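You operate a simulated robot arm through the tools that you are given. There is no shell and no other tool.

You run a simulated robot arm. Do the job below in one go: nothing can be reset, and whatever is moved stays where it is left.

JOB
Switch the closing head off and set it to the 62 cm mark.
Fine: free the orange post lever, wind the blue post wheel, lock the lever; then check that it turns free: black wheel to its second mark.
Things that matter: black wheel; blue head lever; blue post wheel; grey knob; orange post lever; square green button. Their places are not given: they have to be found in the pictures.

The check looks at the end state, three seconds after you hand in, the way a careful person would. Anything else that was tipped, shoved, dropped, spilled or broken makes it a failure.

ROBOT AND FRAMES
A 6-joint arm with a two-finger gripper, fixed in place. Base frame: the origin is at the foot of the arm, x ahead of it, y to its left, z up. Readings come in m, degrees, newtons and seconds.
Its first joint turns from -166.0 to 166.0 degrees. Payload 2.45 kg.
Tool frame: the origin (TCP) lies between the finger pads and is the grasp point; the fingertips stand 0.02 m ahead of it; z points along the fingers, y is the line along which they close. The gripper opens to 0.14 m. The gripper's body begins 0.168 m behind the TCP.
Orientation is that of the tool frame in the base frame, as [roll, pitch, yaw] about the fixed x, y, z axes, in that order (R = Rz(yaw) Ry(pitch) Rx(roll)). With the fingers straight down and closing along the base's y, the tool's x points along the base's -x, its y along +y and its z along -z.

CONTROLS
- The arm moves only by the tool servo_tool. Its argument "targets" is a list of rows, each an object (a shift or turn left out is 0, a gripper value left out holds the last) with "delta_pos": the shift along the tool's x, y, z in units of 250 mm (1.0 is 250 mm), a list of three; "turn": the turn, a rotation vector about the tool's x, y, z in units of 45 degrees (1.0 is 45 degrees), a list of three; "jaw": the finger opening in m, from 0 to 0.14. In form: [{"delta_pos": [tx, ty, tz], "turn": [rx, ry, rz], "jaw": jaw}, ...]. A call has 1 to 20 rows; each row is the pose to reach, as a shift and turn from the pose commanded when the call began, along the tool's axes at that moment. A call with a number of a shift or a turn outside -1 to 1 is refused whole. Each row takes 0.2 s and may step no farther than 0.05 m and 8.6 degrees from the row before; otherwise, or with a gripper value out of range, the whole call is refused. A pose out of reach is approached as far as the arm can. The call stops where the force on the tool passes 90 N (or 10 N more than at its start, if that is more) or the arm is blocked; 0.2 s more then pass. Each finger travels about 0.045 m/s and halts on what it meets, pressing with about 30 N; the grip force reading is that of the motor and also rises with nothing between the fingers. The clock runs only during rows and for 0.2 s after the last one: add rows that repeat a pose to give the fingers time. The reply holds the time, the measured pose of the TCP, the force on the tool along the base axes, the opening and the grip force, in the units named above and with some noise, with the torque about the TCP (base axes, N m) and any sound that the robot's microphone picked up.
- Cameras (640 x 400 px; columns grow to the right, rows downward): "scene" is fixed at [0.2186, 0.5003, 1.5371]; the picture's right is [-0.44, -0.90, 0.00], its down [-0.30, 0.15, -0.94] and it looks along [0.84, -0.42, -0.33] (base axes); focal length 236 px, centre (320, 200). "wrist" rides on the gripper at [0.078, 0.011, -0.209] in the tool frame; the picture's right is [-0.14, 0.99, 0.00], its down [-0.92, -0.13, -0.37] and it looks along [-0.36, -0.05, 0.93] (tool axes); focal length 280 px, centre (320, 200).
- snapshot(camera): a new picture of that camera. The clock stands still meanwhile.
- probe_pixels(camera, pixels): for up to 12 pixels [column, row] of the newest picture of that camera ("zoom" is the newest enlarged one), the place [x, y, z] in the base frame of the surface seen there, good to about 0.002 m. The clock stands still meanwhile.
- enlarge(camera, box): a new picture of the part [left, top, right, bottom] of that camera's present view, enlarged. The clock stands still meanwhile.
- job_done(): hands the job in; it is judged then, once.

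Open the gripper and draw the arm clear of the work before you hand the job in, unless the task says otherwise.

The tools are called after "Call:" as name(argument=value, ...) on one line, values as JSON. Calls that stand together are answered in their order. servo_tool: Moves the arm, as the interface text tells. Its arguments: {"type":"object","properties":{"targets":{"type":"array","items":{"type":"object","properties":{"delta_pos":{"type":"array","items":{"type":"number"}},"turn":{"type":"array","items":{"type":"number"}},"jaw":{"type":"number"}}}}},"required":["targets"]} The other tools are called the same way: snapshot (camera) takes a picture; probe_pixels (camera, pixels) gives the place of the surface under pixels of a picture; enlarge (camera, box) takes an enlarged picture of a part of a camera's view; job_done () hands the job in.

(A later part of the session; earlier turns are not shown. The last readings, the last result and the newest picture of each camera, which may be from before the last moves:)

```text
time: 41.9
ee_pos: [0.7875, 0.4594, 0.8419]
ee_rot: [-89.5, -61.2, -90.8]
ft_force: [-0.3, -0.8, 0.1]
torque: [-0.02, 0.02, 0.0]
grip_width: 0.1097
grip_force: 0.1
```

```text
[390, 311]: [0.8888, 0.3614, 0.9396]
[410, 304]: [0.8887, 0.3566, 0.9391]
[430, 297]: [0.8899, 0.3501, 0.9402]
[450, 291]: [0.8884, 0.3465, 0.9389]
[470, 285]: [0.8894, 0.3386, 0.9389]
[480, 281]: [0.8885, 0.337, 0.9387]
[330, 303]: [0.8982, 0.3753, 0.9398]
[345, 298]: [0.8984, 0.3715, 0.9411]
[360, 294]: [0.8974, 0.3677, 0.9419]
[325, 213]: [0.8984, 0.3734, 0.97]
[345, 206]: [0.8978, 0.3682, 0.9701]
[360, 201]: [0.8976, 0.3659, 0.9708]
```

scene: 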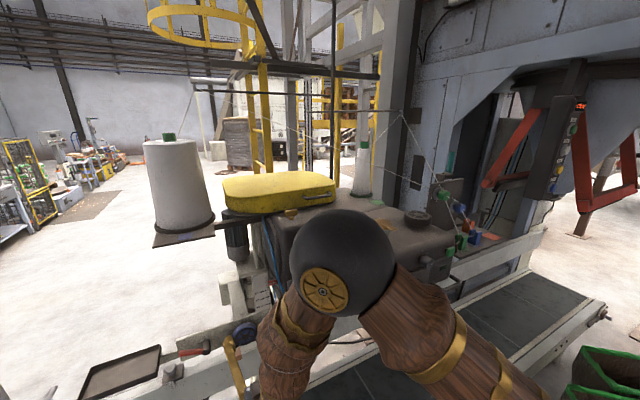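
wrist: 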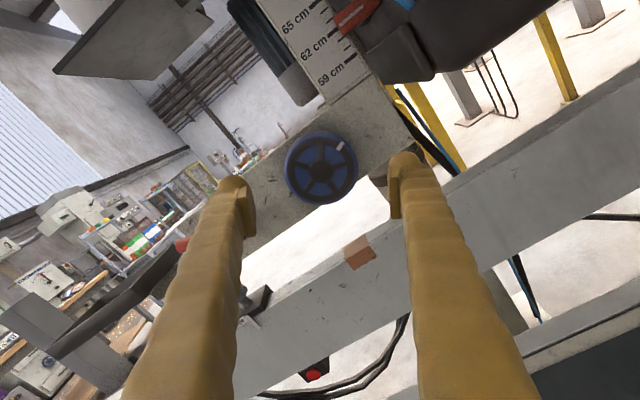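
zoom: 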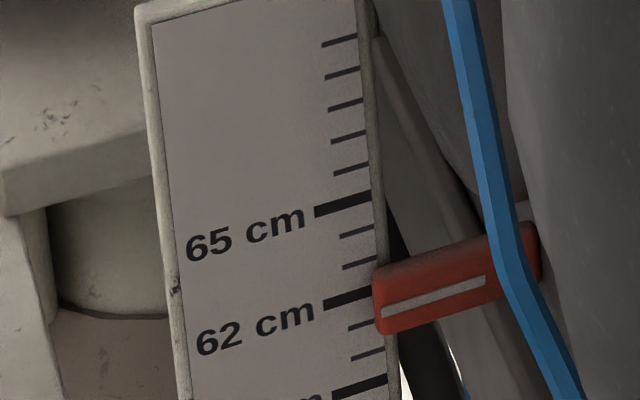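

Nothing moved on release. The wrist camera is nearly level with the pointer now, so I enlarge the scale there for an almost parallax-free reading.

Call:
enlarge(camera="wrist", box=[270, 0, 410, 90])

```text
4.44 times, centred on (340, 45) of wrist
```

zoom: 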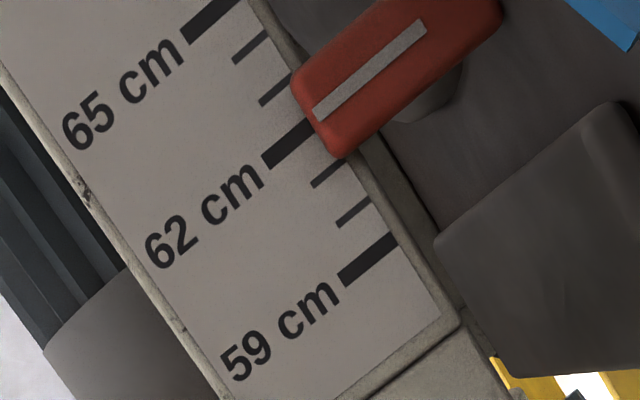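

Almost straight-on the pointer is within ~0.5 mm of the 62 mark. Before locking the lever I check obstacles below/left of it (Eye sensor, tray) in the scene view.

Call:
snapshot(camera="scene")

Call:
probe_pixels(camera="scene", pixels=[[170, 371], [180, 360], [163, 372], [160, 348], [150, 368], [205, 350], [195, 352], [183, 352]])

Call:
enlarge(camera="scene", box=[150, 310, 270, 390])

```text
taken
```

scene: 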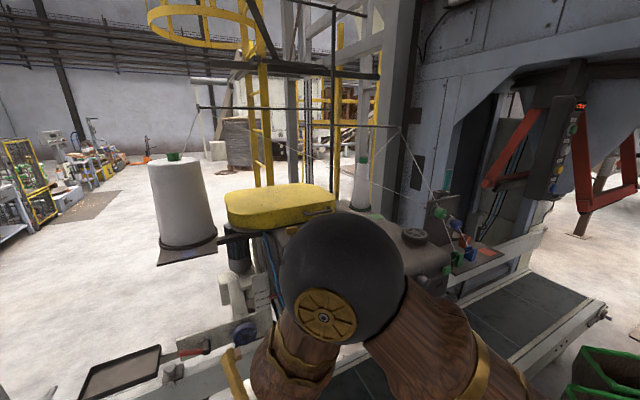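

```text
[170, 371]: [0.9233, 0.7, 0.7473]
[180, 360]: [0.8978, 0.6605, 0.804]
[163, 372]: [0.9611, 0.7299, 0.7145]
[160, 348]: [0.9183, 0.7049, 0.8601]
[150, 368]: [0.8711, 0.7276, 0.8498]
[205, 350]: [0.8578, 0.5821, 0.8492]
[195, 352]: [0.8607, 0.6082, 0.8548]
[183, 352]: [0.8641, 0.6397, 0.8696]
```

```text
5.00 times, centred on (210, 350) of scene
```

zoom: 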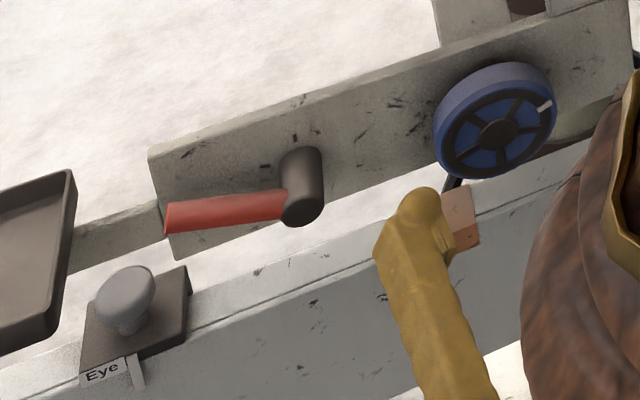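

The Eye sensor (y≈0.70, z≤0.77) and tray (y≥0.70) are clear of the planned path. I close the jaws, rotate the tool another -29°, and go below the handle at (0.79,0.645,0.81).

Call:
servo_tool(targets=[{"delta_pos": [-0.078, -0.098, 0], "turn": [0, 0, -0.107], "jaw": 0.0}, {"delta_pos": [-0.157, -0.196, 0], "turn": [0, 0, -0.215], "jaw": 0.0}, {"delta_pos": [-0.235, -0.295, 0], "turn": [0, 0, -0.322], "jaw": 0.0}, {"delta_pos": [-0.313, -0.393, 0], "turn": [0, 0, -0.429], "jaw": 0.0}, {"delta_pos": [-0.392, -0.491, 0], "turn": [0, 0, -0.537], "jaw": 0.0}, {"delta_pos": [-0.47, -0.589, 0], "turn": [0, 0, -0.644], "jaw": 0.0}, {"delta_pos": [-0.47, -0.589, 0], "turn": [0, 0, -0.644], "jaw": 0.0}])

Call:
snapshot(camera="wrist")

Call:
snapshot(camera="scene")

```text
time: 43.5
ee_pos: [0.784, 0.6459, 0.8076]
ee_rot: [42.0, -89.7, 137.6]
ft_force: [0.7, -0.3, -0.1]
torque: [0.01, 0.04, -0.01]
grip_width: 0.0
grip_force: 25.3
```

```text
taken
```

wrist: 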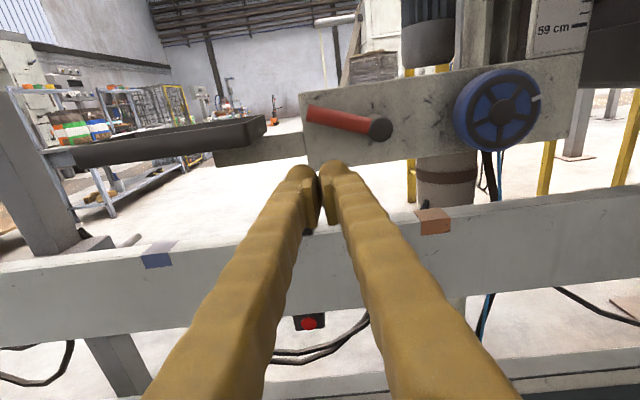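

```text
taken
```

scene: 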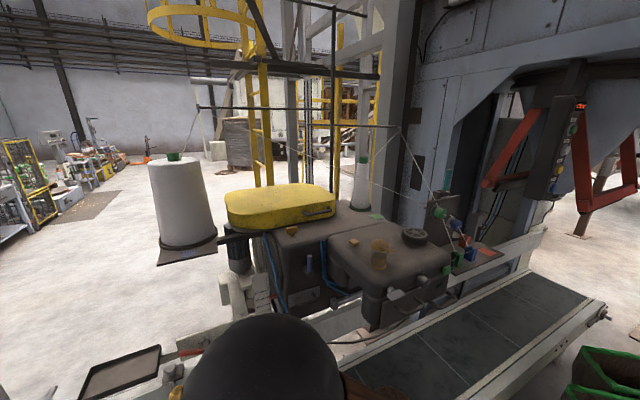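

The view is upright now; the handle is at (340,120) and the fingertips are below it. I move forward to x≈0.858, staying under the handle.

Call:
servo_tool(targets=[{"delta_pos": [0, 0, 0.15]}, {"delta_pos": [0, 0, 0.296]}])

Call:
snapshot(camera="wrist")

```text
time: 44.1
ee_pos: [0.8582, 0.6484, 0.8072]
ee_rot: [36.1, -89.8, 143.5]
ft_force: [-0.3, 0.5, -0.5]
torque: [0.0, 0.02, -0.01]
grip_width: 0.0
grip_force: 29.5
```

```text
taken
```

wrist: 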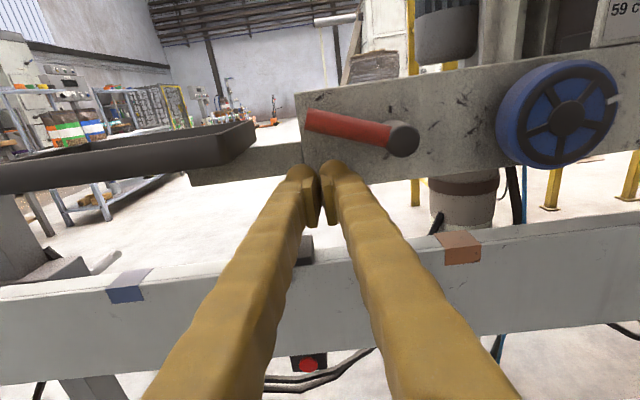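

I push the handle up and around toward upright, first to about 20° from vertical.

Call:
servo_tool(targets=[{"delta_pos": [0.05, 0.03, 0]}, {"delta_pos": [0.104, 0.06, 0]}, {"delta_pos": [0.14, 0.055, 0]}, {"delta_pos": [0.179, 0.058, 0]}, {"delta_pos": [0.22, 0.07, 0]}, {"delta_pos": [0.258, 0.092, 0]}, {"delta_pos": [0.292, 0.122, 0]}])

Call:
snapshot(camera="wrist")

```text
time: 45.7
ee_pos: [0.8631, 0.6153, 0.8799]
ee_rot: [31.4, -89.8, 148.4]
ft_force: [-0.6, 0.7, -0.1]
torque: [0.0, 0.01, 0.0]
grip_width: 0.0
grip_force: 29.3
```

```text
taken
```

wrist: 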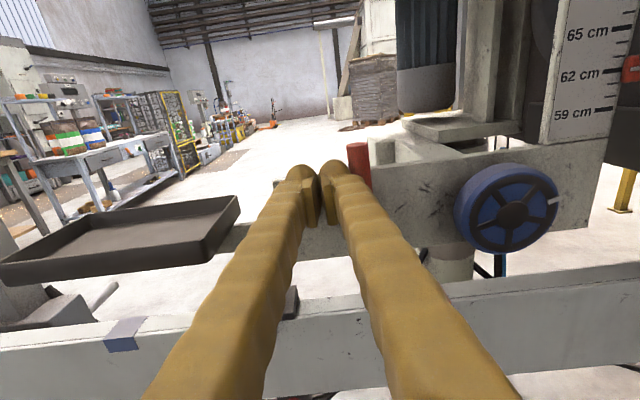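

Low force, lever follows. I continue to vertical with small final steps to seat it against its stop.

Call:
servo_tool(targets=[{"delta_pos": [0.015, 0.02, 0]}, {"delta_pos": [0.028, 0.038, 0]}, {"delta_pos": [0.038, 0.06, 0]}, {"delta_pos": [0.047, 0.084, 0]}])

Call:
snapshot(camera="wrist")

Call:
enlarge(camera="scene", box=[150, 300, 270, 380])

```text
time: 46.4
ee_pos: [0.8614, 0.613, 0.8849]
ee_rot: [99.6, -90.0, 81.0]
ft_force: [-1.1, 16.9, -3.6]
torque: [0.25, 0.06, 0.1]
grip_width: 0.0
grip_force: 29.5
stopped in row 3: the force on the tool passed its limit at 102 N (the readings are from after the stop); the commanded pose is now the measured one
```

```text
taken
```

wrist: 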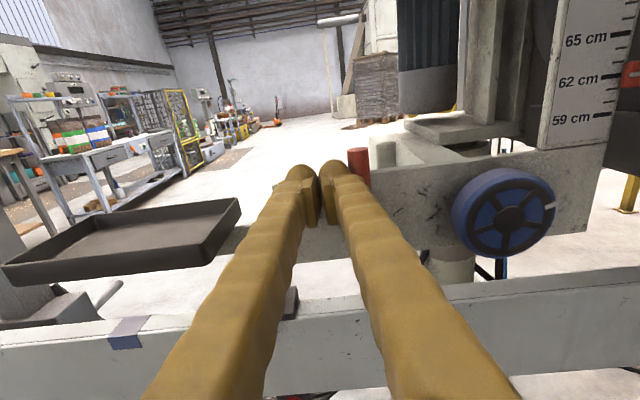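

```text
5.00 times, centred on (210, 340) of scene
```

zoom: 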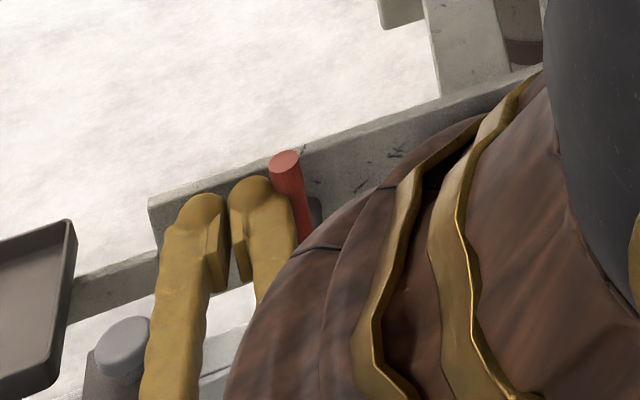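

The lever reached its upright stop (force limit). I back off to +y and retract, then compare the lever's angle with the initial one.

Call:
servo_tool(targets=[{"delta_pos": [0, -0.03, 0]}, {"delta_pos": [0, -0.08, 0]}, {"delta_pos": [0, -0.08, -0.12]}, {"delta_pos": [0, -0.08, -0.26]}, {"delta_pos": [0, -0.08, -0.4]}])

Call:
snapshot(camera="wrist")

Call:
enlarge(camera="wrist", box=[300, 50, 560, 240])

Call:
enlarge(camera="scene", box=[150, 300, 270, 380])

```text
time: 47.6
ee_pos: [0.7598, 0.6331, 0.8836]
ee_rot: [78.8, -89.9, 101.6]
ft_force: [0.4, -1.0, 0.5]
torque: [-0.02, 0.01, 0.02]
grip_width: 0.0
grip_force: 29.6
```

```text
taken
```

wrist: 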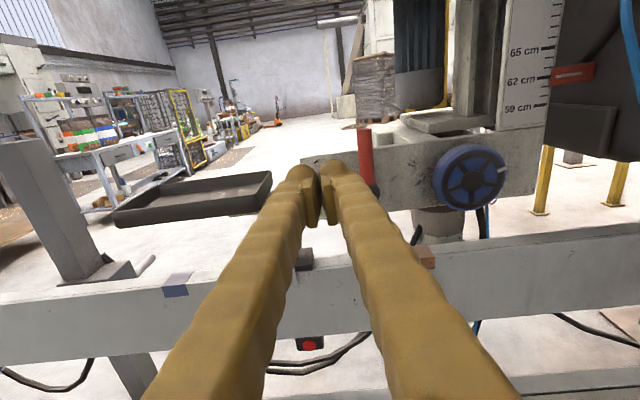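

```text
2.11 times, centred on (430, 145) of wrist
```

zoom: 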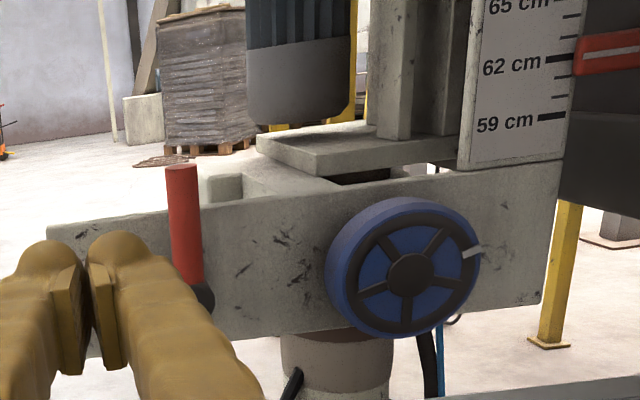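

```text
5.00 times, centred on (210, 340) of scene
```

zoom: 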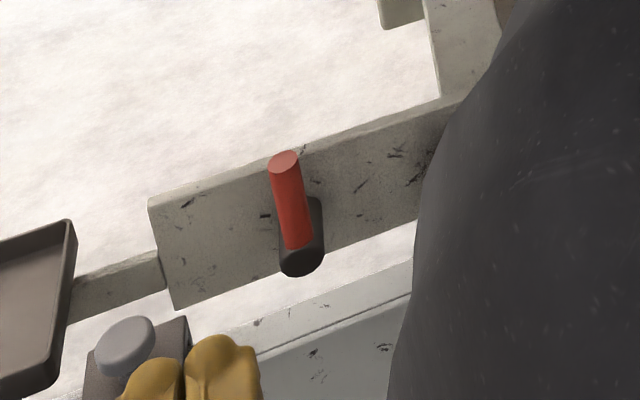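

Lever is back upright as at the start and the pointer still lines up with 62 cm. Now toward the black wheel: I lift away, retracting and starting to tilt the tool downward.

Call:
servo_tool(targets=[{"delta_pos": [0.11, 0.03, -0.06], "turn": [0, -0.08, 0]}, {"delta_pos": [0.22, 0.07, -0.11], "turn": [0, -0.17, 0]}, {"delta_pos": [0.34, 0.1, -0.16], "turn": [0, -0.25, 0]}, {"delta_pos": [0.45, 0.13, -0.21], "turn": [0, -0.33, 0]}, {"delta_pos": [0.57, 0.17, -0.27], "turn": [0, -0.42, 0]}, {"delta_pos": [0.68, 0.2, -0.32], "turn": [0, -0.5, 0]}])

Call:
snapshot(camera="wrist")

Call:
snapshot(camera="scene")

```text
time: 49.0
ee_pos: [0.6828, 0.5813, 1.0546]
ee_rot: [179.6, -67.4, 0.7]
ft_force: [-0.6, 0.6, 0.3]
torque: [-0.01, -0.06, 0.01]
grip_width: 0.0003
grip_force: 29.6
```

```text
taken
```

wrist: 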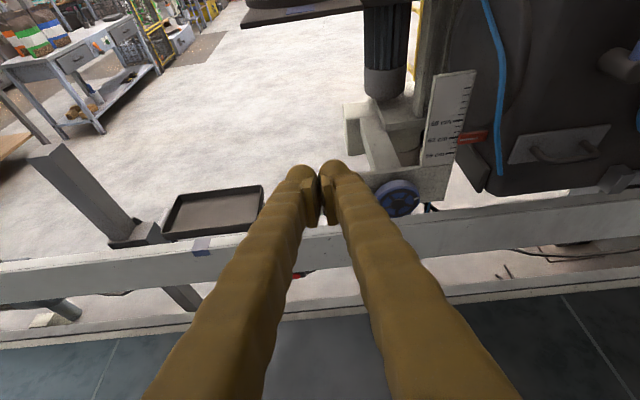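

```text
taken
```

scene: 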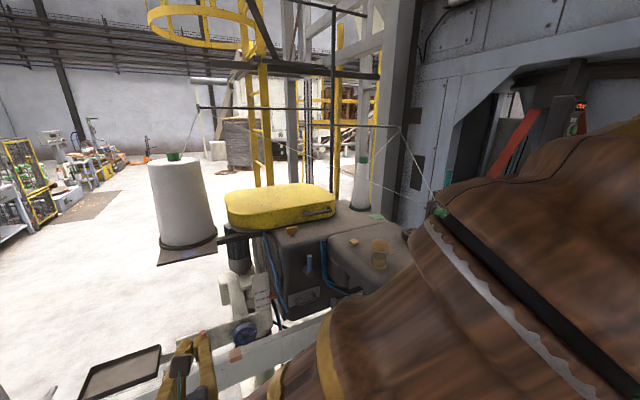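

Clear so far. I continue up and toward the head: to about (0.60,0.40,1.30), tilting further down.

Call:
servo_tool(targets=[{"delta_pos": [0.111, 0.103, -0.098], "turn": [0, -0.13, 0]}, {"delta_pos": [0.222, 0.206, -0.195], "turn": [0, -0.26, 0]}, {"delta_pos": [0.333, 0.309, -0.293], "turn": [0, -0.386, 0]}, {"delta_pos": [0.444, 0.411, -0.39], "turn": [0, -0.514, 0]}, {"delta_pos": [0.555, 0.514, -0.488], "turn": [0, -0.643, 0]}, {"delta_pos": [0.666, 0.617, -0.585], "turn": [0, -0.771, 0]}, {"delta_pos": [0.777, 0.72, -0.683], "turn": [0, -0.9, 0]}])

Call:
snapshot(camera="wrist")

Call:
snapshot(camera="scene")

```text
time: 50.6
ee_pos: [0.5975, 0.3985, 1.2981]
ee_rot: [179.9, -26.9, 0.4]
ft_force: [-0.8, 0.5, 0.9]
torque: [-0.03, -0.03, 0.01]
grip_width: 0.0002
grip_force: 29.1
```

```text
taken
```

wrist: 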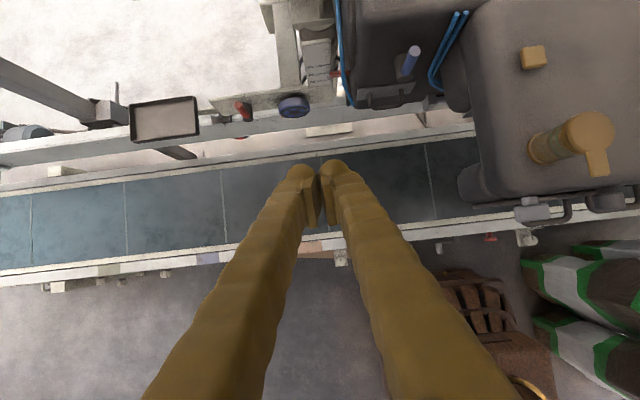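

```text
taken
```

scene: 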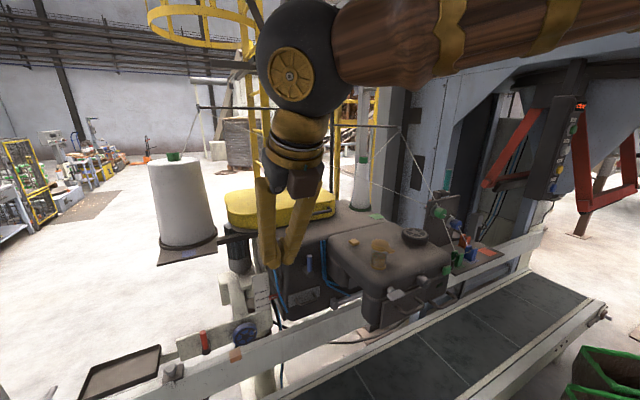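

Clear. I move to a viewing pose above/in front of the black wheel: TCP ≈ (0.56,-0.05,1.38), tool vertical, in two calls.

Call:
servo_tool(targets=[{"delta_pos": [0.006, 0.147, -0.042], "turn": [0, -0.05, 0]}, {"delta_pos": [0.012, 0.293, -0.083], "turn": [0, -0.1, 0]}, {"delta_pos": [0.019, 0.44, -0.125], "turn": [0, -0.15, 0]}, {"delta_pos": [0.025, 0.587, -0.167], "turn": [0, -0.2, 0]}, {"delta_pos": [0.031, 0.733, -0.208], "turn": [0, -0.25, 0]}, {"delta_pos": [0.037, 0.88, -0.25], "turn": [0, -0.3, 0]}])

Call:
servo_tool(targets=[{"delta_pos": [-0.008, 0.152, -0.017], "turn": [0, -0.05, 0]}, {"delta_pos": [-0.016, 0.305, -0.034], "turn": [0, -0.1, 0]}, {"delta_pos": [-0.024, 0.457, -0.051], "turn": [0, -0.15, 0]}, {"delta_pos": [-0.032, 0.609, -0.068], "turn": [0, -0.2, 0]}, {"delta_pos": [-0.04, 0.762, -0.085], "turn": [0, -0.25, 0]}, {"delta_pos": [-0.048, 0.914, -0.102], "turn": [0, -0.298, 0]}])

Call:
snapshot(camera="wrist")

Call:
snapshot(camera="scene")

```text
time: 52.0
ee_pos: [0.578, 0.1774, 1.3589]
ee_rot: [179.8, -13.4, 0.5]
ft_force: [-0.3, 0.5, -0.5]
torque: [-0.01, -0.02, 0.02]
grip_width: 0.0
grip_force: 28.9
```

```text
time: 53.4
ee_pos: [0.5517, 0.0314, 1.379]
ee_rot: [177.9, -0.4, -3.0]
ft_force: [0.1, -0.3, 0.8]
torque: [0.0, 0.0, 0.01]
grip_width: 0.0002
grip_force: 29.6
out of reach, approached as far as the arm can: row 4, 5, 6
```

```text
taken
```

wrist: 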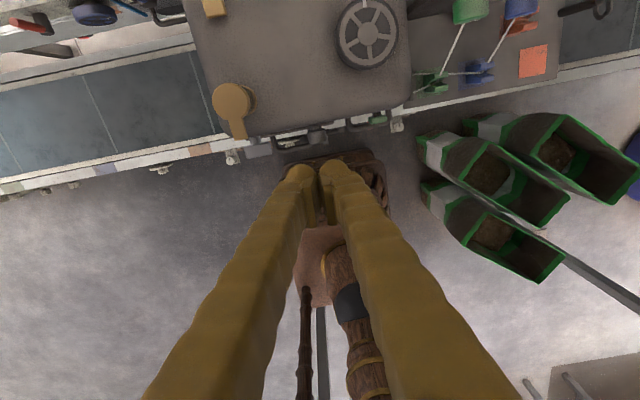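

```text
taken
```

scene: 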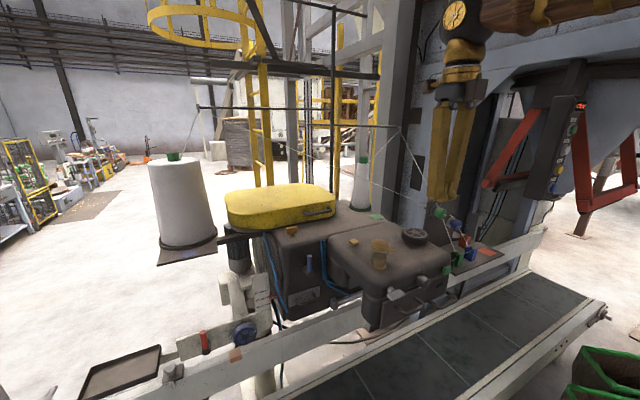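

Joint limit again (flipped wrist), but the black wheel is well visible at (367,33). I enlarge it to find the marks.

Call:
enlarge(camera="wrist", box=[310, 0, 430, 80])

Call:
probe_pixels(camera="wrist", pixels=[[367, 34], [340, 34], [395, 34], [367, 64], [345, 75], [400, 80], [330, 40]])

```text
5.00 times, centred on (370, 40) of wrist
```

zoom: 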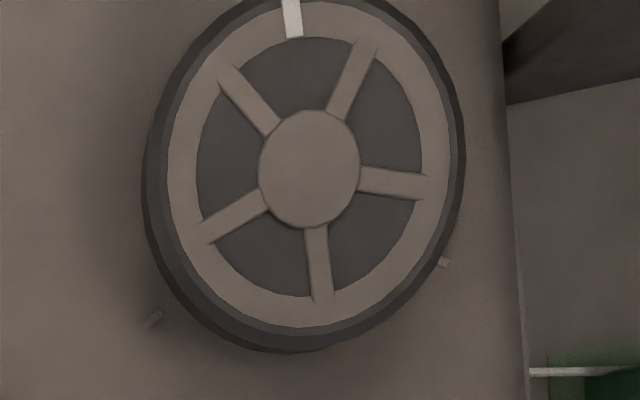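

```text
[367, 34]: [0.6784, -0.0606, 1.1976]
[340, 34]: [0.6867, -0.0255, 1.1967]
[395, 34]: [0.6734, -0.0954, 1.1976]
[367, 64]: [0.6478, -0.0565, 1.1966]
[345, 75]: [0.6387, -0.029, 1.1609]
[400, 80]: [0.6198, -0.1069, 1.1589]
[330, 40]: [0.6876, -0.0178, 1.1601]
```

Two deck marks are visible around the wheel (zoom (152,320) and (443,262)); the wheel's white mark is at the far side (top). I probe them and then move the camera to see the far side.

Call:
probe_pixels(camera="zoom", pixels=[[152, 320], [443, 262], [292, 18], [310, 168], [150, 180], [463, 165], [290, 350], [310, 325]])

```text
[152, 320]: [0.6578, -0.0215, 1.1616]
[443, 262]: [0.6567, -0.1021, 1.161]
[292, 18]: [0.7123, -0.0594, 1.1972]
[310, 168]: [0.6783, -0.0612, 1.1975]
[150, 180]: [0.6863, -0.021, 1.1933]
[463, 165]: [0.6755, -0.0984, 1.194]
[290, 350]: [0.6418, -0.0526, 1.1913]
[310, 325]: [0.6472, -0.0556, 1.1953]
```

Marks lie at about +117° and -117° around the wheel axis, and the wheel's own white mark is at ~0° (+x side). I move the camera forward 0.11 m to see the far side of the wheel.

Call:
servo_tool(targets=[{"delta_pos": [0.15, 0, 0]}, {"delta_pos": [0.3, 0, 0]}, {"delta_pos": [0.44, 0, 0]}])

Call:
snapshot(camera="wrist")

Call:
enlarge(camera="wrist", box=[320, 70, 440, 170])

```text
time: 54.2
ee_pos: [0.6672, 0.034, 1.378]
ee_rot: [177.7, -0.5, -3.5]
ft_force: [-0.6, 0.1, 0.3]
torque: [0.02, -0.09, -0.04]
grip_width: 0.0
grip_force: 29.3
```

```text
taken
```

wrist: 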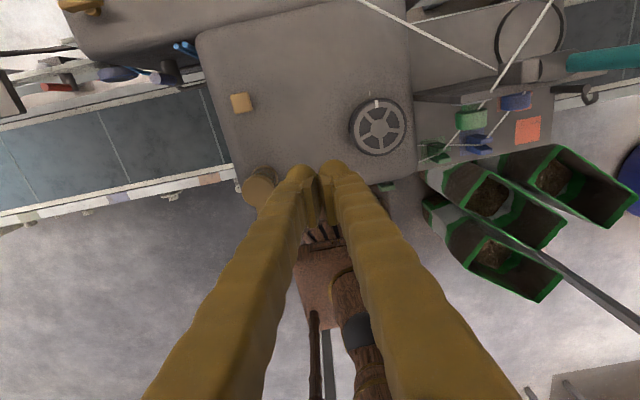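

```text
4.00 times, centred on (380, 120) of wrist
```

zoom: 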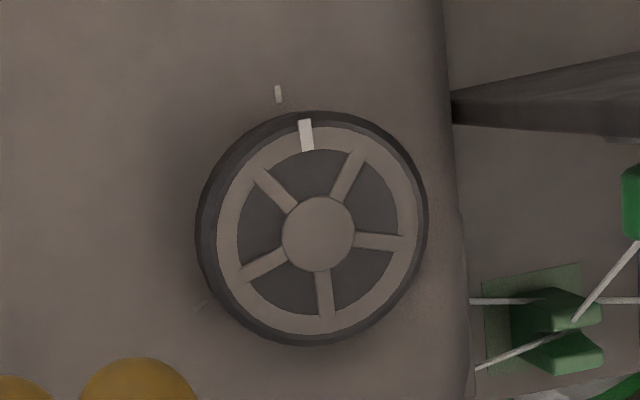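

A third deck mark appears at the far side (zoom (278,93)). I enlarge the marks more and probe them for exact angles.

Call:
probe_pixels(camera="zoom", pixels=[[278, 93], [306, 135], [317, 233], [203, 303], [198, 230], [428, 225], [313, 345], [306, 118]])

Call:
enlarge(camera="wrist", box=[345, 80, 395, 120])

Call:
enlarge(camera="wrist", box=[335, 125, 375, 160])

Call:
enlarge(camera="wrist", box=[385, 110, 425, 160])

```text
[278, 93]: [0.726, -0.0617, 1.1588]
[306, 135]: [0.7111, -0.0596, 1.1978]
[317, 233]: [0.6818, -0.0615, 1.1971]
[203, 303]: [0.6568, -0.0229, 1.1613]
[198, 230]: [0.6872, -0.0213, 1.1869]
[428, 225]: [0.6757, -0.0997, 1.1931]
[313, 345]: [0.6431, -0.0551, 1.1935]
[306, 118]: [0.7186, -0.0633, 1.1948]
```

```text
10.00 times, centred on (370, 100) of wrist
```

zoom: 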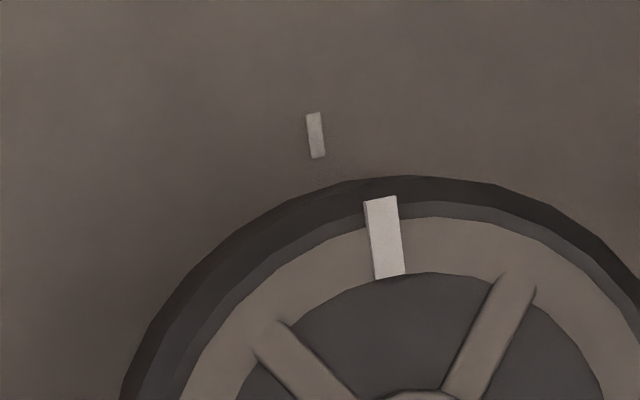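

```text
11.43 times, centred on (355, 142) of wrist
```

zoom: 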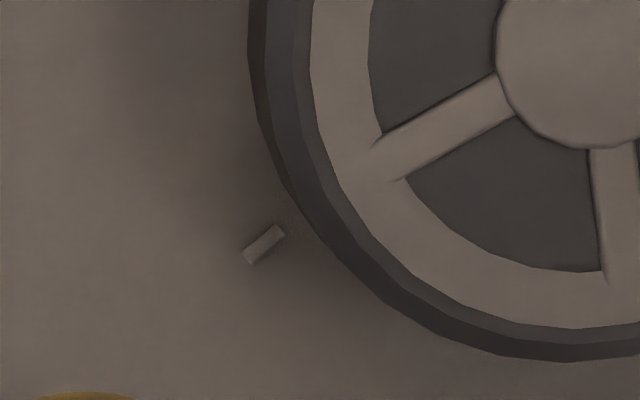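

```text
8.00 times, centred on (405, 135) of wrist
```

zoom: 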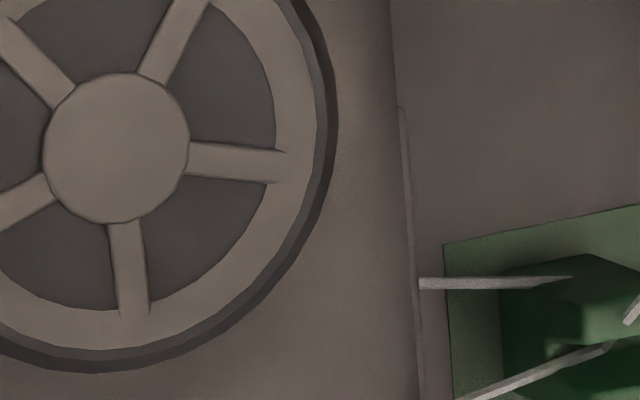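

The wheel's mark stands at the far deck mark (0°); the others are at about ±117°. Before descending I probe nearby obstacles: the tensioner plate and the threads to the right of the wheel.

Call:
probe_pixels(camera="wrist", pixels=[[430, 30], [460, 50], [490, 66], [480, 100], [520, 55], [540, 25], [440, 98], [470, 92], [500, 88], [470, 118], [515, 100], [530, 70]])

Call:
enlarge(camera="wrist", box=[350, 0, 600, 160])

Call:
enlarge(camera="scene", box=[360, 90, 520, 280])

```text
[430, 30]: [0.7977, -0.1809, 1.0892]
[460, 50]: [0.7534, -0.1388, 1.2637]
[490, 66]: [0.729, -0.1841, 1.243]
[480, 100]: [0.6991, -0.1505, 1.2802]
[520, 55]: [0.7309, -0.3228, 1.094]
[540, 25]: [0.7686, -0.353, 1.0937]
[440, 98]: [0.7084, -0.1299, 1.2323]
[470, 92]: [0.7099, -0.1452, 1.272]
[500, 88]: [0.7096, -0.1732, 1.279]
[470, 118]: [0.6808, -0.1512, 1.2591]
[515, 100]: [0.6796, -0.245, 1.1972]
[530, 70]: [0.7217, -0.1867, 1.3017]
```

```text
2.50 times, centred on (475, 80) of wrist
```

zoom: 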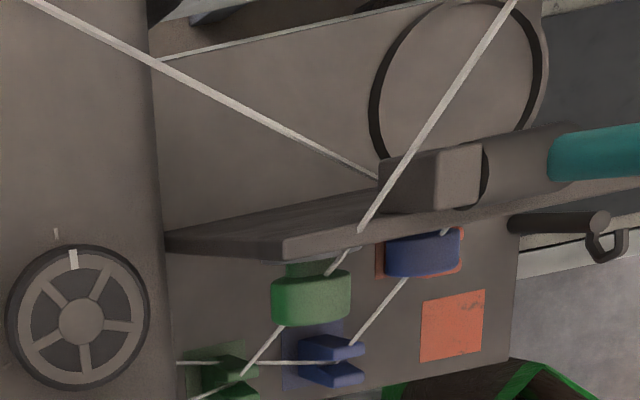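

```text
2.11 times, centred on (440, 185) of scene
```

zoom: 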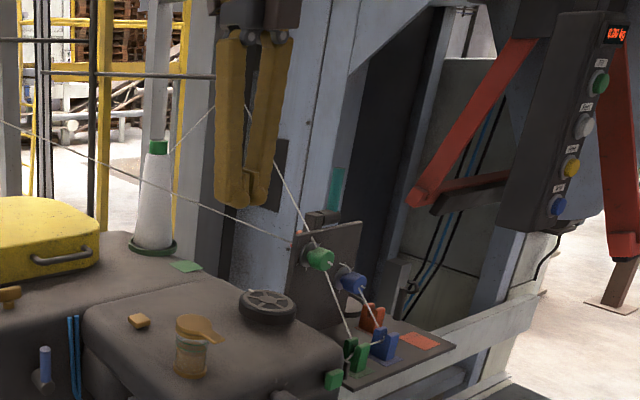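

The tensioner plate (x≈0.71, y≤-0.13, top z≈1.28) is close to the wheel's right side, so I plan to grip the rim along x instead. I probe the thread lines precisely to keep clear of them.

Call:
enlarge(camera="wrist", box=[350, 0, 460, 70])

Call:
probe_pixels(camera="zoom", pixels=[[60, 5], [100, 25], [150, 53], [200, 80], [250, 107], [300, 135], [350, 163], [400, 190], [450, 218], [500, 246]])

Call:
enlarge(camera="wrist", box=[480, 0, 590, 100])

```text
5.71 times, centred on (405, 35) of wrist
```

zoom: 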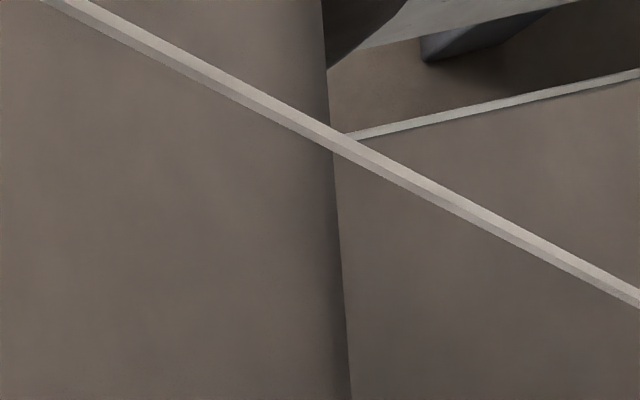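

```text
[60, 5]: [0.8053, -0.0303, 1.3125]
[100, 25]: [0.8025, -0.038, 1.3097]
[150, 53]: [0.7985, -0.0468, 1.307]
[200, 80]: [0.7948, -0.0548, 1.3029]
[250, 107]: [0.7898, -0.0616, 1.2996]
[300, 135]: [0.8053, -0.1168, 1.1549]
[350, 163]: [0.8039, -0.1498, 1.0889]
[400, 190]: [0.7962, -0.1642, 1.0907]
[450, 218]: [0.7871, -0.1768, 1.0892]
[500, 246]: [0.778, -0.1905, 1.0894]
```

```text
4.00 times, centred on (535, 50) of wrist
```

zoom: 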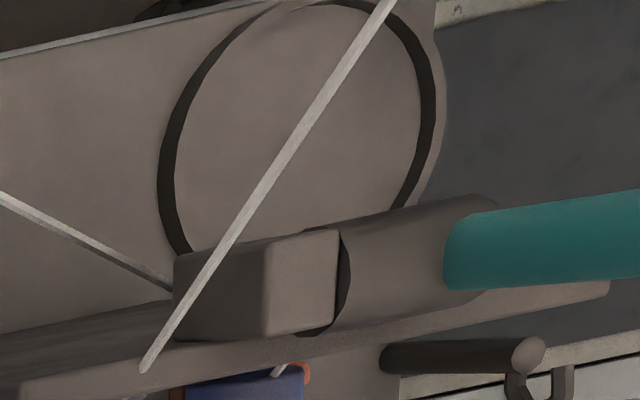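

Thread 1 runs at x≥0.75, z≈1.26–1.31, so a grip along x with the camera on the left is safe. I back off to x≈0.60 and rotate the tool about its axis in the positive direction (away from the joint limit).

Call:
servo_tool(targets=[{"delta_pos": [-0.05, 0, -0.03], "turn": [0, 0, 0.167]}, {"delta_pos": [-0.1, 0, -0.06], "turn": [0, 0, 0.333]}, {"delta_pos": [-0.15, 0, -0.08], "turn": [0, 0, 0.5]}, {"delta_pos": [-0.2, 0, -0.08], "turn": [0, 0, 0.667]}, {"delta_pos": [-0.24, 0, -0.08], "turn": [0, 0, 0.833]}, {"delta_pos": [-0.27, 0, -0.08], "turn": [0, 0, 1.0]}])

Call:
servo_tool(targets=[{"turn": [0, 0, 0.167]}, {"turn": [0, 0, 0.333]}, {"turn": [0, 0, 0.5]}, {"turn": [0, 0, 0.667]}, {"turn": [0, 0, 0.833]}, {"turn": [0, 0, 1.0]}])

Call:
servo_tool(targets=[{"turn": [0, 0, 0.167]}, {"turn": [0, 0, 0.333]}, {"turn": [0, 0, 0.5]}, {"turn": [0, 0, 0.667]}, {"turn": [0, 0, 0.833]}, {"turn": [0, 0, 1.0]}])

Call:
snapshot(camera="scene")

```text
time: 55.6
ee_pos: [0.6011, 0.0306, 1.3993]
ee_rot: [178.8, -1.7, -48.0]
ft_force: [0.5, -0.2, -0.3]
torque: [-0.03, 0.0, 0.0]
grip_width: 0.0003
grip_force: 29.4
```

```text
time: 57.0
ee_pos: [0.6027, 0.0305, 1.3984]
ee_rot: [-179.6, -2.1, -93.1]
ft_force: [-0.8, 1.0, 0.4]
torque: [-0.02, -0.03, 0.01]
grip_width: 0.0
grip_force: 29.9
```

```text
time: 58.4
ee_pos: [0.6032, 0.0296, 1.3975]
ee_rot: [-178.2, -1.3, -138.1]
ft_force: [0.1, -0.8, 0.7]
torque: [-0.02, -0.03, 0.02]
grip_width: 0.0
grip_force: 29.1
```

```text
taken
```

scene: 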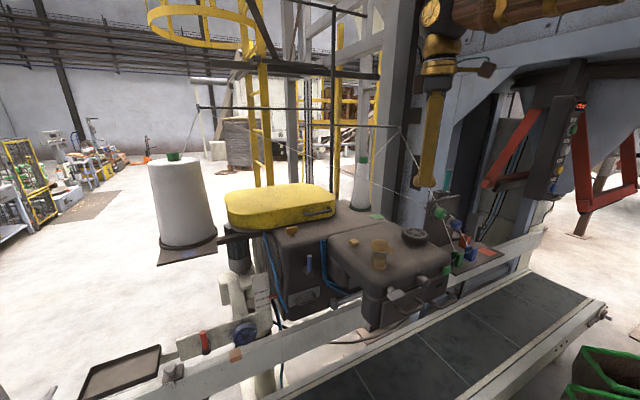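

Rotation works in this direction. I continue by +132° so that the camera ends up on the left (+y) side of the wheel.

Call:
servo_tool(targets=[{"turn": [0, 0, 0.167]}, {"turn": [0, 0, 0.333]}, {"turn": [0, 0, 0.5]}, {"turn": [0, 0, 0.667]}, {"turn": [0, 0, 0.833]}, {"turn": [0, 0, 0.98]}])

Call:
servo_tool(targets=[{"turn": [0, 0, 0.167]}, {"turn": [0, 0, 0.333]}, {"turn": [0, 0, 0.5]}, {"turn": [0, 0, 0.667]}, {"turn": [0, 0, 0.833]}, {"turn": [0, 0, 0.98]}])

Call:
servo_tool(targets=[{"turn": [0, 0, 0.167]}, {"turn": [0, 0, 0.333]}, {"turn": [0, 0, 0.5]}, {"turn": [0, 0, 0.667]}, {"turn": [0, 0, 0.833]}, {"turn": [0, 0, 0.97]}])

Call:
snapshot(camera="wrist")

```text
time: 59.8
ee_pos: [0.6035, 0.0302, 1.3975]
ee_rot: [-178.0, 0.3, 177.9]
ft_force: [0.4, -0.6, 0.7]
torque: [-0.01, -0.03, -0.01]
grip_width: 0.0
grip_force: 29.2
```

```text
time: 61.2
ee_pos: [0.6022, 0.0295, 1.3979]
ee_rot: [-178.8, 1.7, 133.7]
ft_force: [0.4, 0.4, 0.5]
torque: [0.0, 0.01, 0.01]
grip_width: 0.0
grip_force: 29.7
```

```text
time: 62.6
ee_pos: [0.603, 0.0307, 1.3975]
ee_rot: [179.7, 2.1, 90.1]
ft_force: [0.5, 0.3, 0.6]
torque: [0.01, 0.0, 0.0]
grip_width: 0.0
grip_force: 29.5
```

```text
taken
```

wrist: 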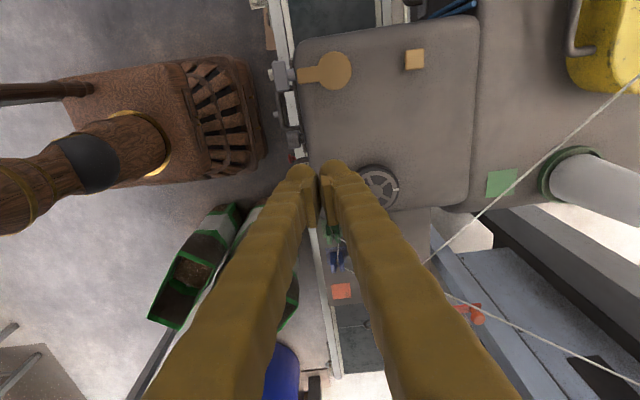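

The tool is vertical with its closing line along x. I correct the 2° tilt, open to 0.095 m and go over the wheel centre (0.680,-0.0605) at z≈1.30.

Call:
servo_tool(targets=[{"delta_pos": [-0.06, 0.05, 0.05], "turn": [0, 0.01, 0], "jaw": 0.095}, {"delta_pos": [-0.12, 0.1, 0.1], "turn": [0, 0.02, 0], "jaw": 0.095}, {"delta_pos": [-0.18, 0.15, 0.16], "turn": [0, 0.03, 0], "jaw": 0.095}, {"delta_pos": [-0.24, 0.2, 0.22], "turn": [0, 0.04, 0], "jaw": 0.095}, {"delta_pos": [-0.3, 0.26, 0.3], "turn": [0, 0.047, 0], "jaw": 0.095}, {"delta_pos": [-0.365, 0.308, 0.37], "turn": [0, 0.047, 0], "jaw": 0.095}])

Call:
snapshot(camera="wrist")

Call:
snapshot(camera="scene")

```text
time: 64.0
ee_pos: [0.6815, -0.0655, 1.3103]
ee_rot: [179.6, -0.1, 90.1]
ft_force: [0.4, -0.8, 0.0]
torque: [0.02, -0.02, 0.0]
grip_width: 0.0952
grip_force: 0.1
```

```text
taken
```

wrist: 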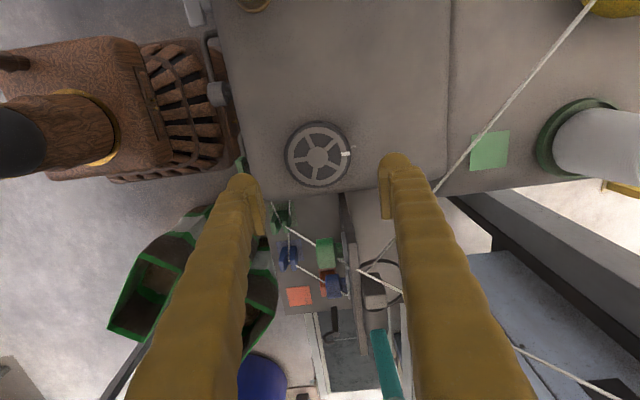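

```text
taken
```

scene: 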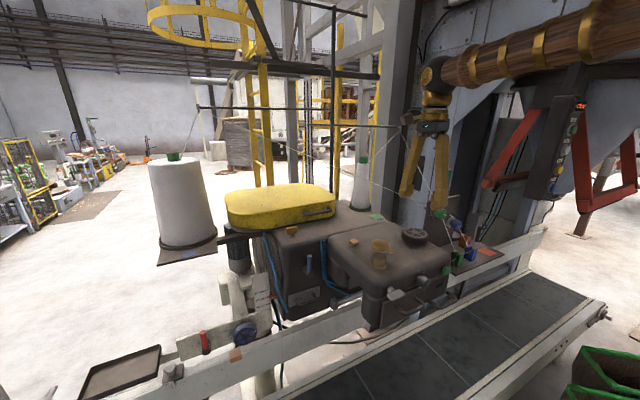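

The wheel is centred between the fingers. To keep clear of thread (nearest around -25°) and plate (-68°), I'll work with the finger line between 0° and +65°; I rotate the tool -30° and probe nearby guide heights.

Call:
servo_tool(targets=[{"delta_pos": [0.01, -0.003, 0], "turn": [0, 0, -0.167]}, {"delta_pos": [0.02, -0.006, 0], "turn": [0, 0, -0.333]}, {"delta_pos": [0.02, -0.006, 0], "turn": [0, 0, -0.5]}, {"delta_pos": [0.02, -0.006, 0], "turn": [0, 0, -0.667]}])

Call:
snapshot(camera="wrist")

Call:
enlarge(camera="wrist", box=[240, 90, 420, 210])

```text
time: 65.0
ee_pos: [0.679, -0.0594, 1.3098]
ee_rot: [179.7, 0.0, 120.3]
ft_force: [0.0, -0.2, -0.7]
torque: [0.03, 0.03, -0.03]
grip_width: 0.0952
grip_force: 0.2
```

```text
taken
```

wrist: 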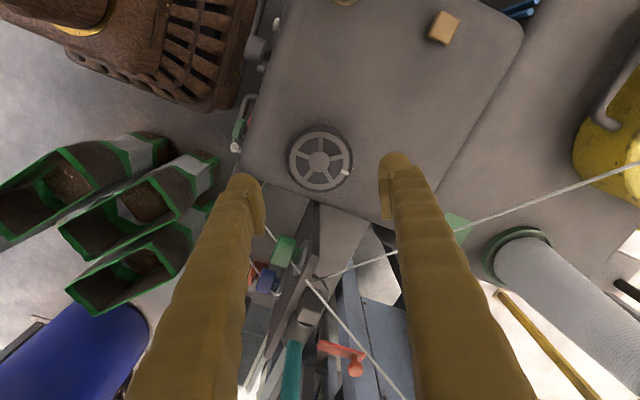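

```text
3.33 times, centred on (330, 150) of wrist
```

zoom: 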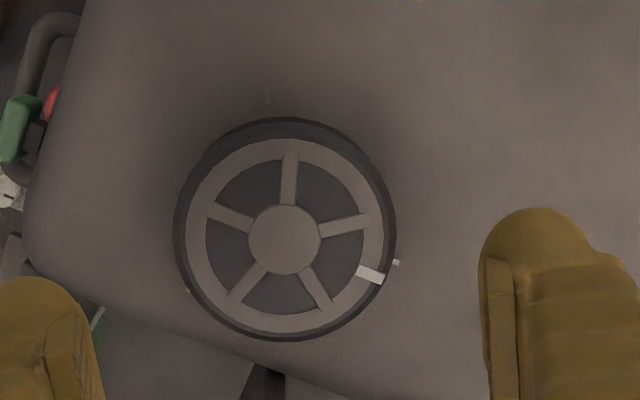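

The wheel centre (319.5,162) lies on the tool axis within ~1 mm. I descend to z≈1.193 with the fingers straddling the rim (deck at 1.160).

Call:
servo_tool(targets=[{"delta_pos": [-0.003, 0, 0.15]}, {"delta_pos": [-0.003, 0, 0.3]}, {"delta_pos": [-0.003, 0, 0.4]}, {"delta_pos": [-0.003, 0, 0.44]}, {"delta_pos": [-0.003, 0, 0.465]}])

Call:
snapshot(camera="wrist")

Call:
snapshot(camera="scene")

Call:
enlarge(camera="scene", box=[370, 120, 510, 260])

```text
time: 66.2
ee_pos: [0.681, -0.0602, 1.1945]
ee_rot: [179.7, 0.2, 120.2]
ft_force: [0.2, -1.3, 0.0]
torque: [0.0, 0.03, 0.02]
grip_width: 0.0954
grip_force: 0.0
```

```text
taken
```

wrist: 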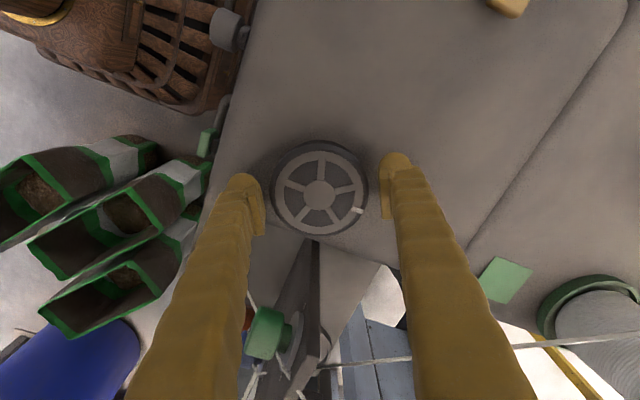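

```text
taken
```

scene: 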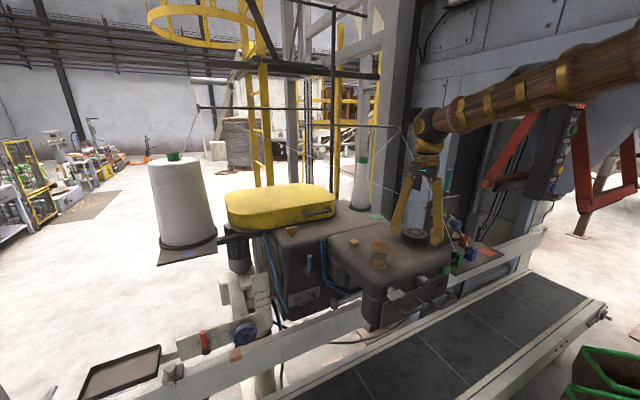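

```text
2.86 times, centred on (440, 190) of scene
```

zoom: 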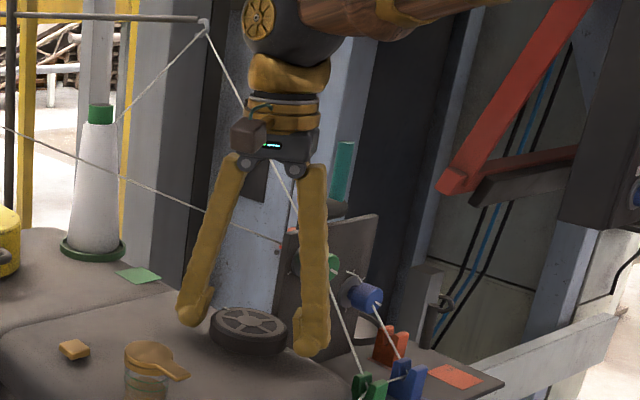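

Fingers straddle the rim with no contact force. I close on the wheel.

Call:
servo_tool(targets=[{"jaw": 0.068}, {"jaw": 0.068}, {"jaw": 0.068}, {"jaw": 0.068}])

```text
time: 67.2
ee_pos: [0.6811, -0.0612, 1.193]
ee_rot: [179.8, 0.1, 120.3]
ft_force: [-11.5, -6.3, 1.1]
torque: [-0.12, 0.15, -0.04]
grip_width: 0.0787
grip_force: 44.4
```

Gripped (0.0787 m). I test a small turn of +8° about the tool axis (clockwise from above) and watch the torque.

Call:
servo_tool(targets=[{"turn": [0, 0, 0.06]}, {"turn": [0, 0, 0.12]}, {"turn": [0, 0, 0.18]}])

Call:
snapshot(camera="wrist")

Call:
enlarge(camera="wrist", box=[250, 120, 390, 250])

```text
time: 68.0
ee_pos: [0.6796, -0.0605, 1.1935]
ee_rot: [179.7, 0.1, 112.2]
ft_force: [-2.0, -18.3, 7.0]
torque: [-0.38, -0.14, 0.0]
grip_width: 0.0784
grip_force: 45.5
```

```text
taken
```

wrist: 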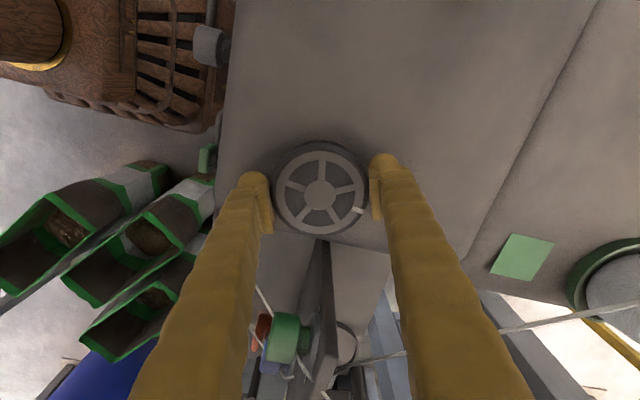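

```text
3.08 times, centred on (320, 185) of wrist
```

zoom: 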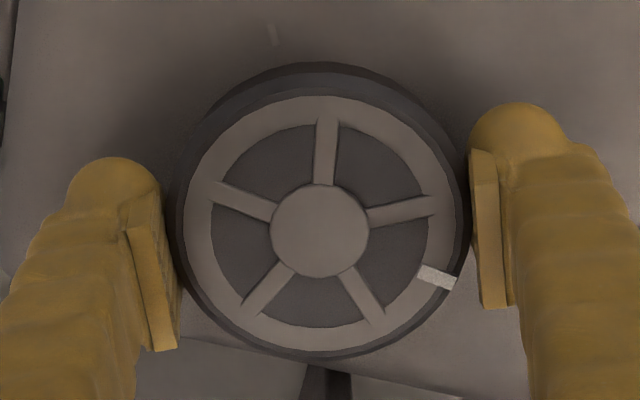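

The wheel followed +8° freely (mark unchanged in the tool view). Now I test the other direction: back through 0 to -8°.

Call:
servo_tool(targets=[{"turn": [0, 0, -0.09]}, {"turn": [0, 0, -0.18]}, {"turn": [0, 0, -0.24]}, {"turn": [0, 0, -0.3]}, {"turn": [0, 0, -0.36]}])

Call:
snapshot(camera="wrist")

Call:
enlarge(camera="wrist", box=[250, 120, 390, 250])

```text
time: 69.2
ee_pos: [0.6796, -0.06, 1.1934]
ee_rot: [179.9, 0.2, 128.3]
ft_force: [-11.7, -2.8, 1.4]
torque: [0.07, 0.25, -1.2]
grip_width: 0.0786
grip_force: 45.0
```

```text
taken
```

wrist: 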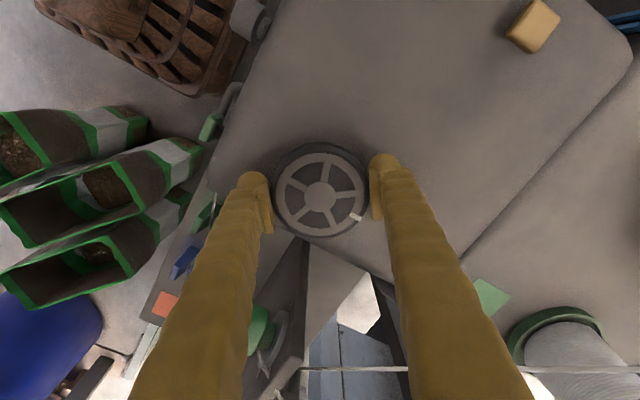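

```text
3.08 times, centred on (320, 185) of wrist
```

zoom: 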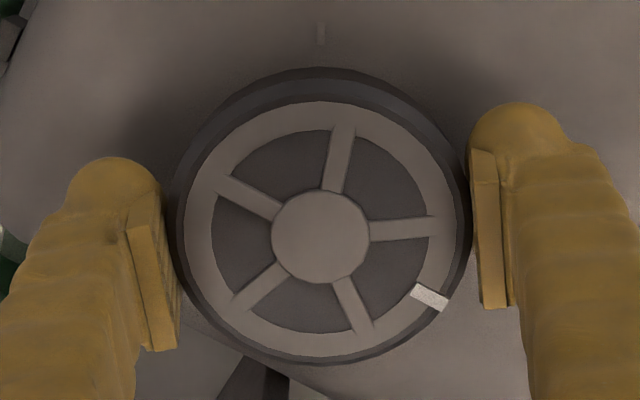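

Counter-clockwise is blocked at 0° (torque -1.2 N·m and slip), so the wheel runs clockwise from its first mark; the second mark is the one at -117° (right/near side). I turn clockwise 40°.

Call:
servo_tool(targets=[{"turn": [0, 0, 0.148]}, {"turn": [0, 0, 0.296]}, {"turn": [0, 0, 0.444]}, {"turn": [0, 0, 0.593]}, {"turn": [0, 0, 0.741]}, {"turn": [0, 0, 0.889]}])

Call:
snapshot(camera="wrist")

Call:
enlarge(camera="wrist", box=[250, 120, 390, 250])

```text
time: 70.6
ee_pos: [0.6793, -0.06, 1.1924]
ee_rot: [179.6, -0.1, 88.2]
ft_force: [-2.5, 11.2, -1.8]
torque: [-0.03, 0.18, 0.02]
grip_width: 0.0788
grip_force: 45.1
```

```text
taken
```

wrist: 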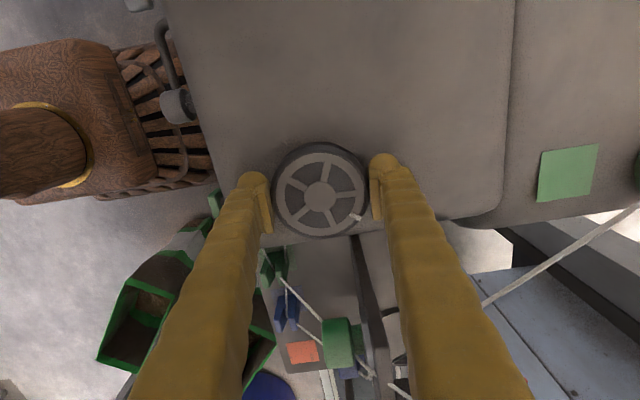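

```text
3.08 times, centred on (320, 185) of wrist
```

zoom: 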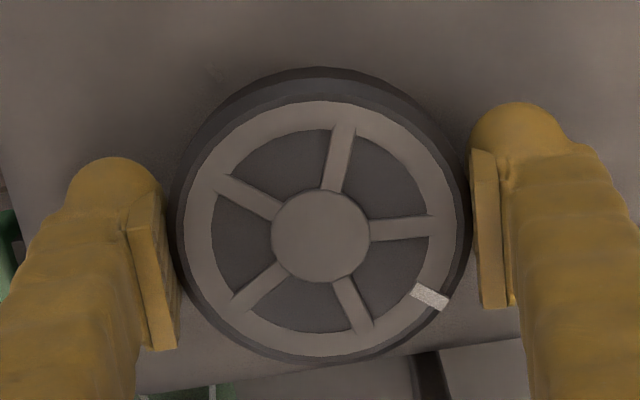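

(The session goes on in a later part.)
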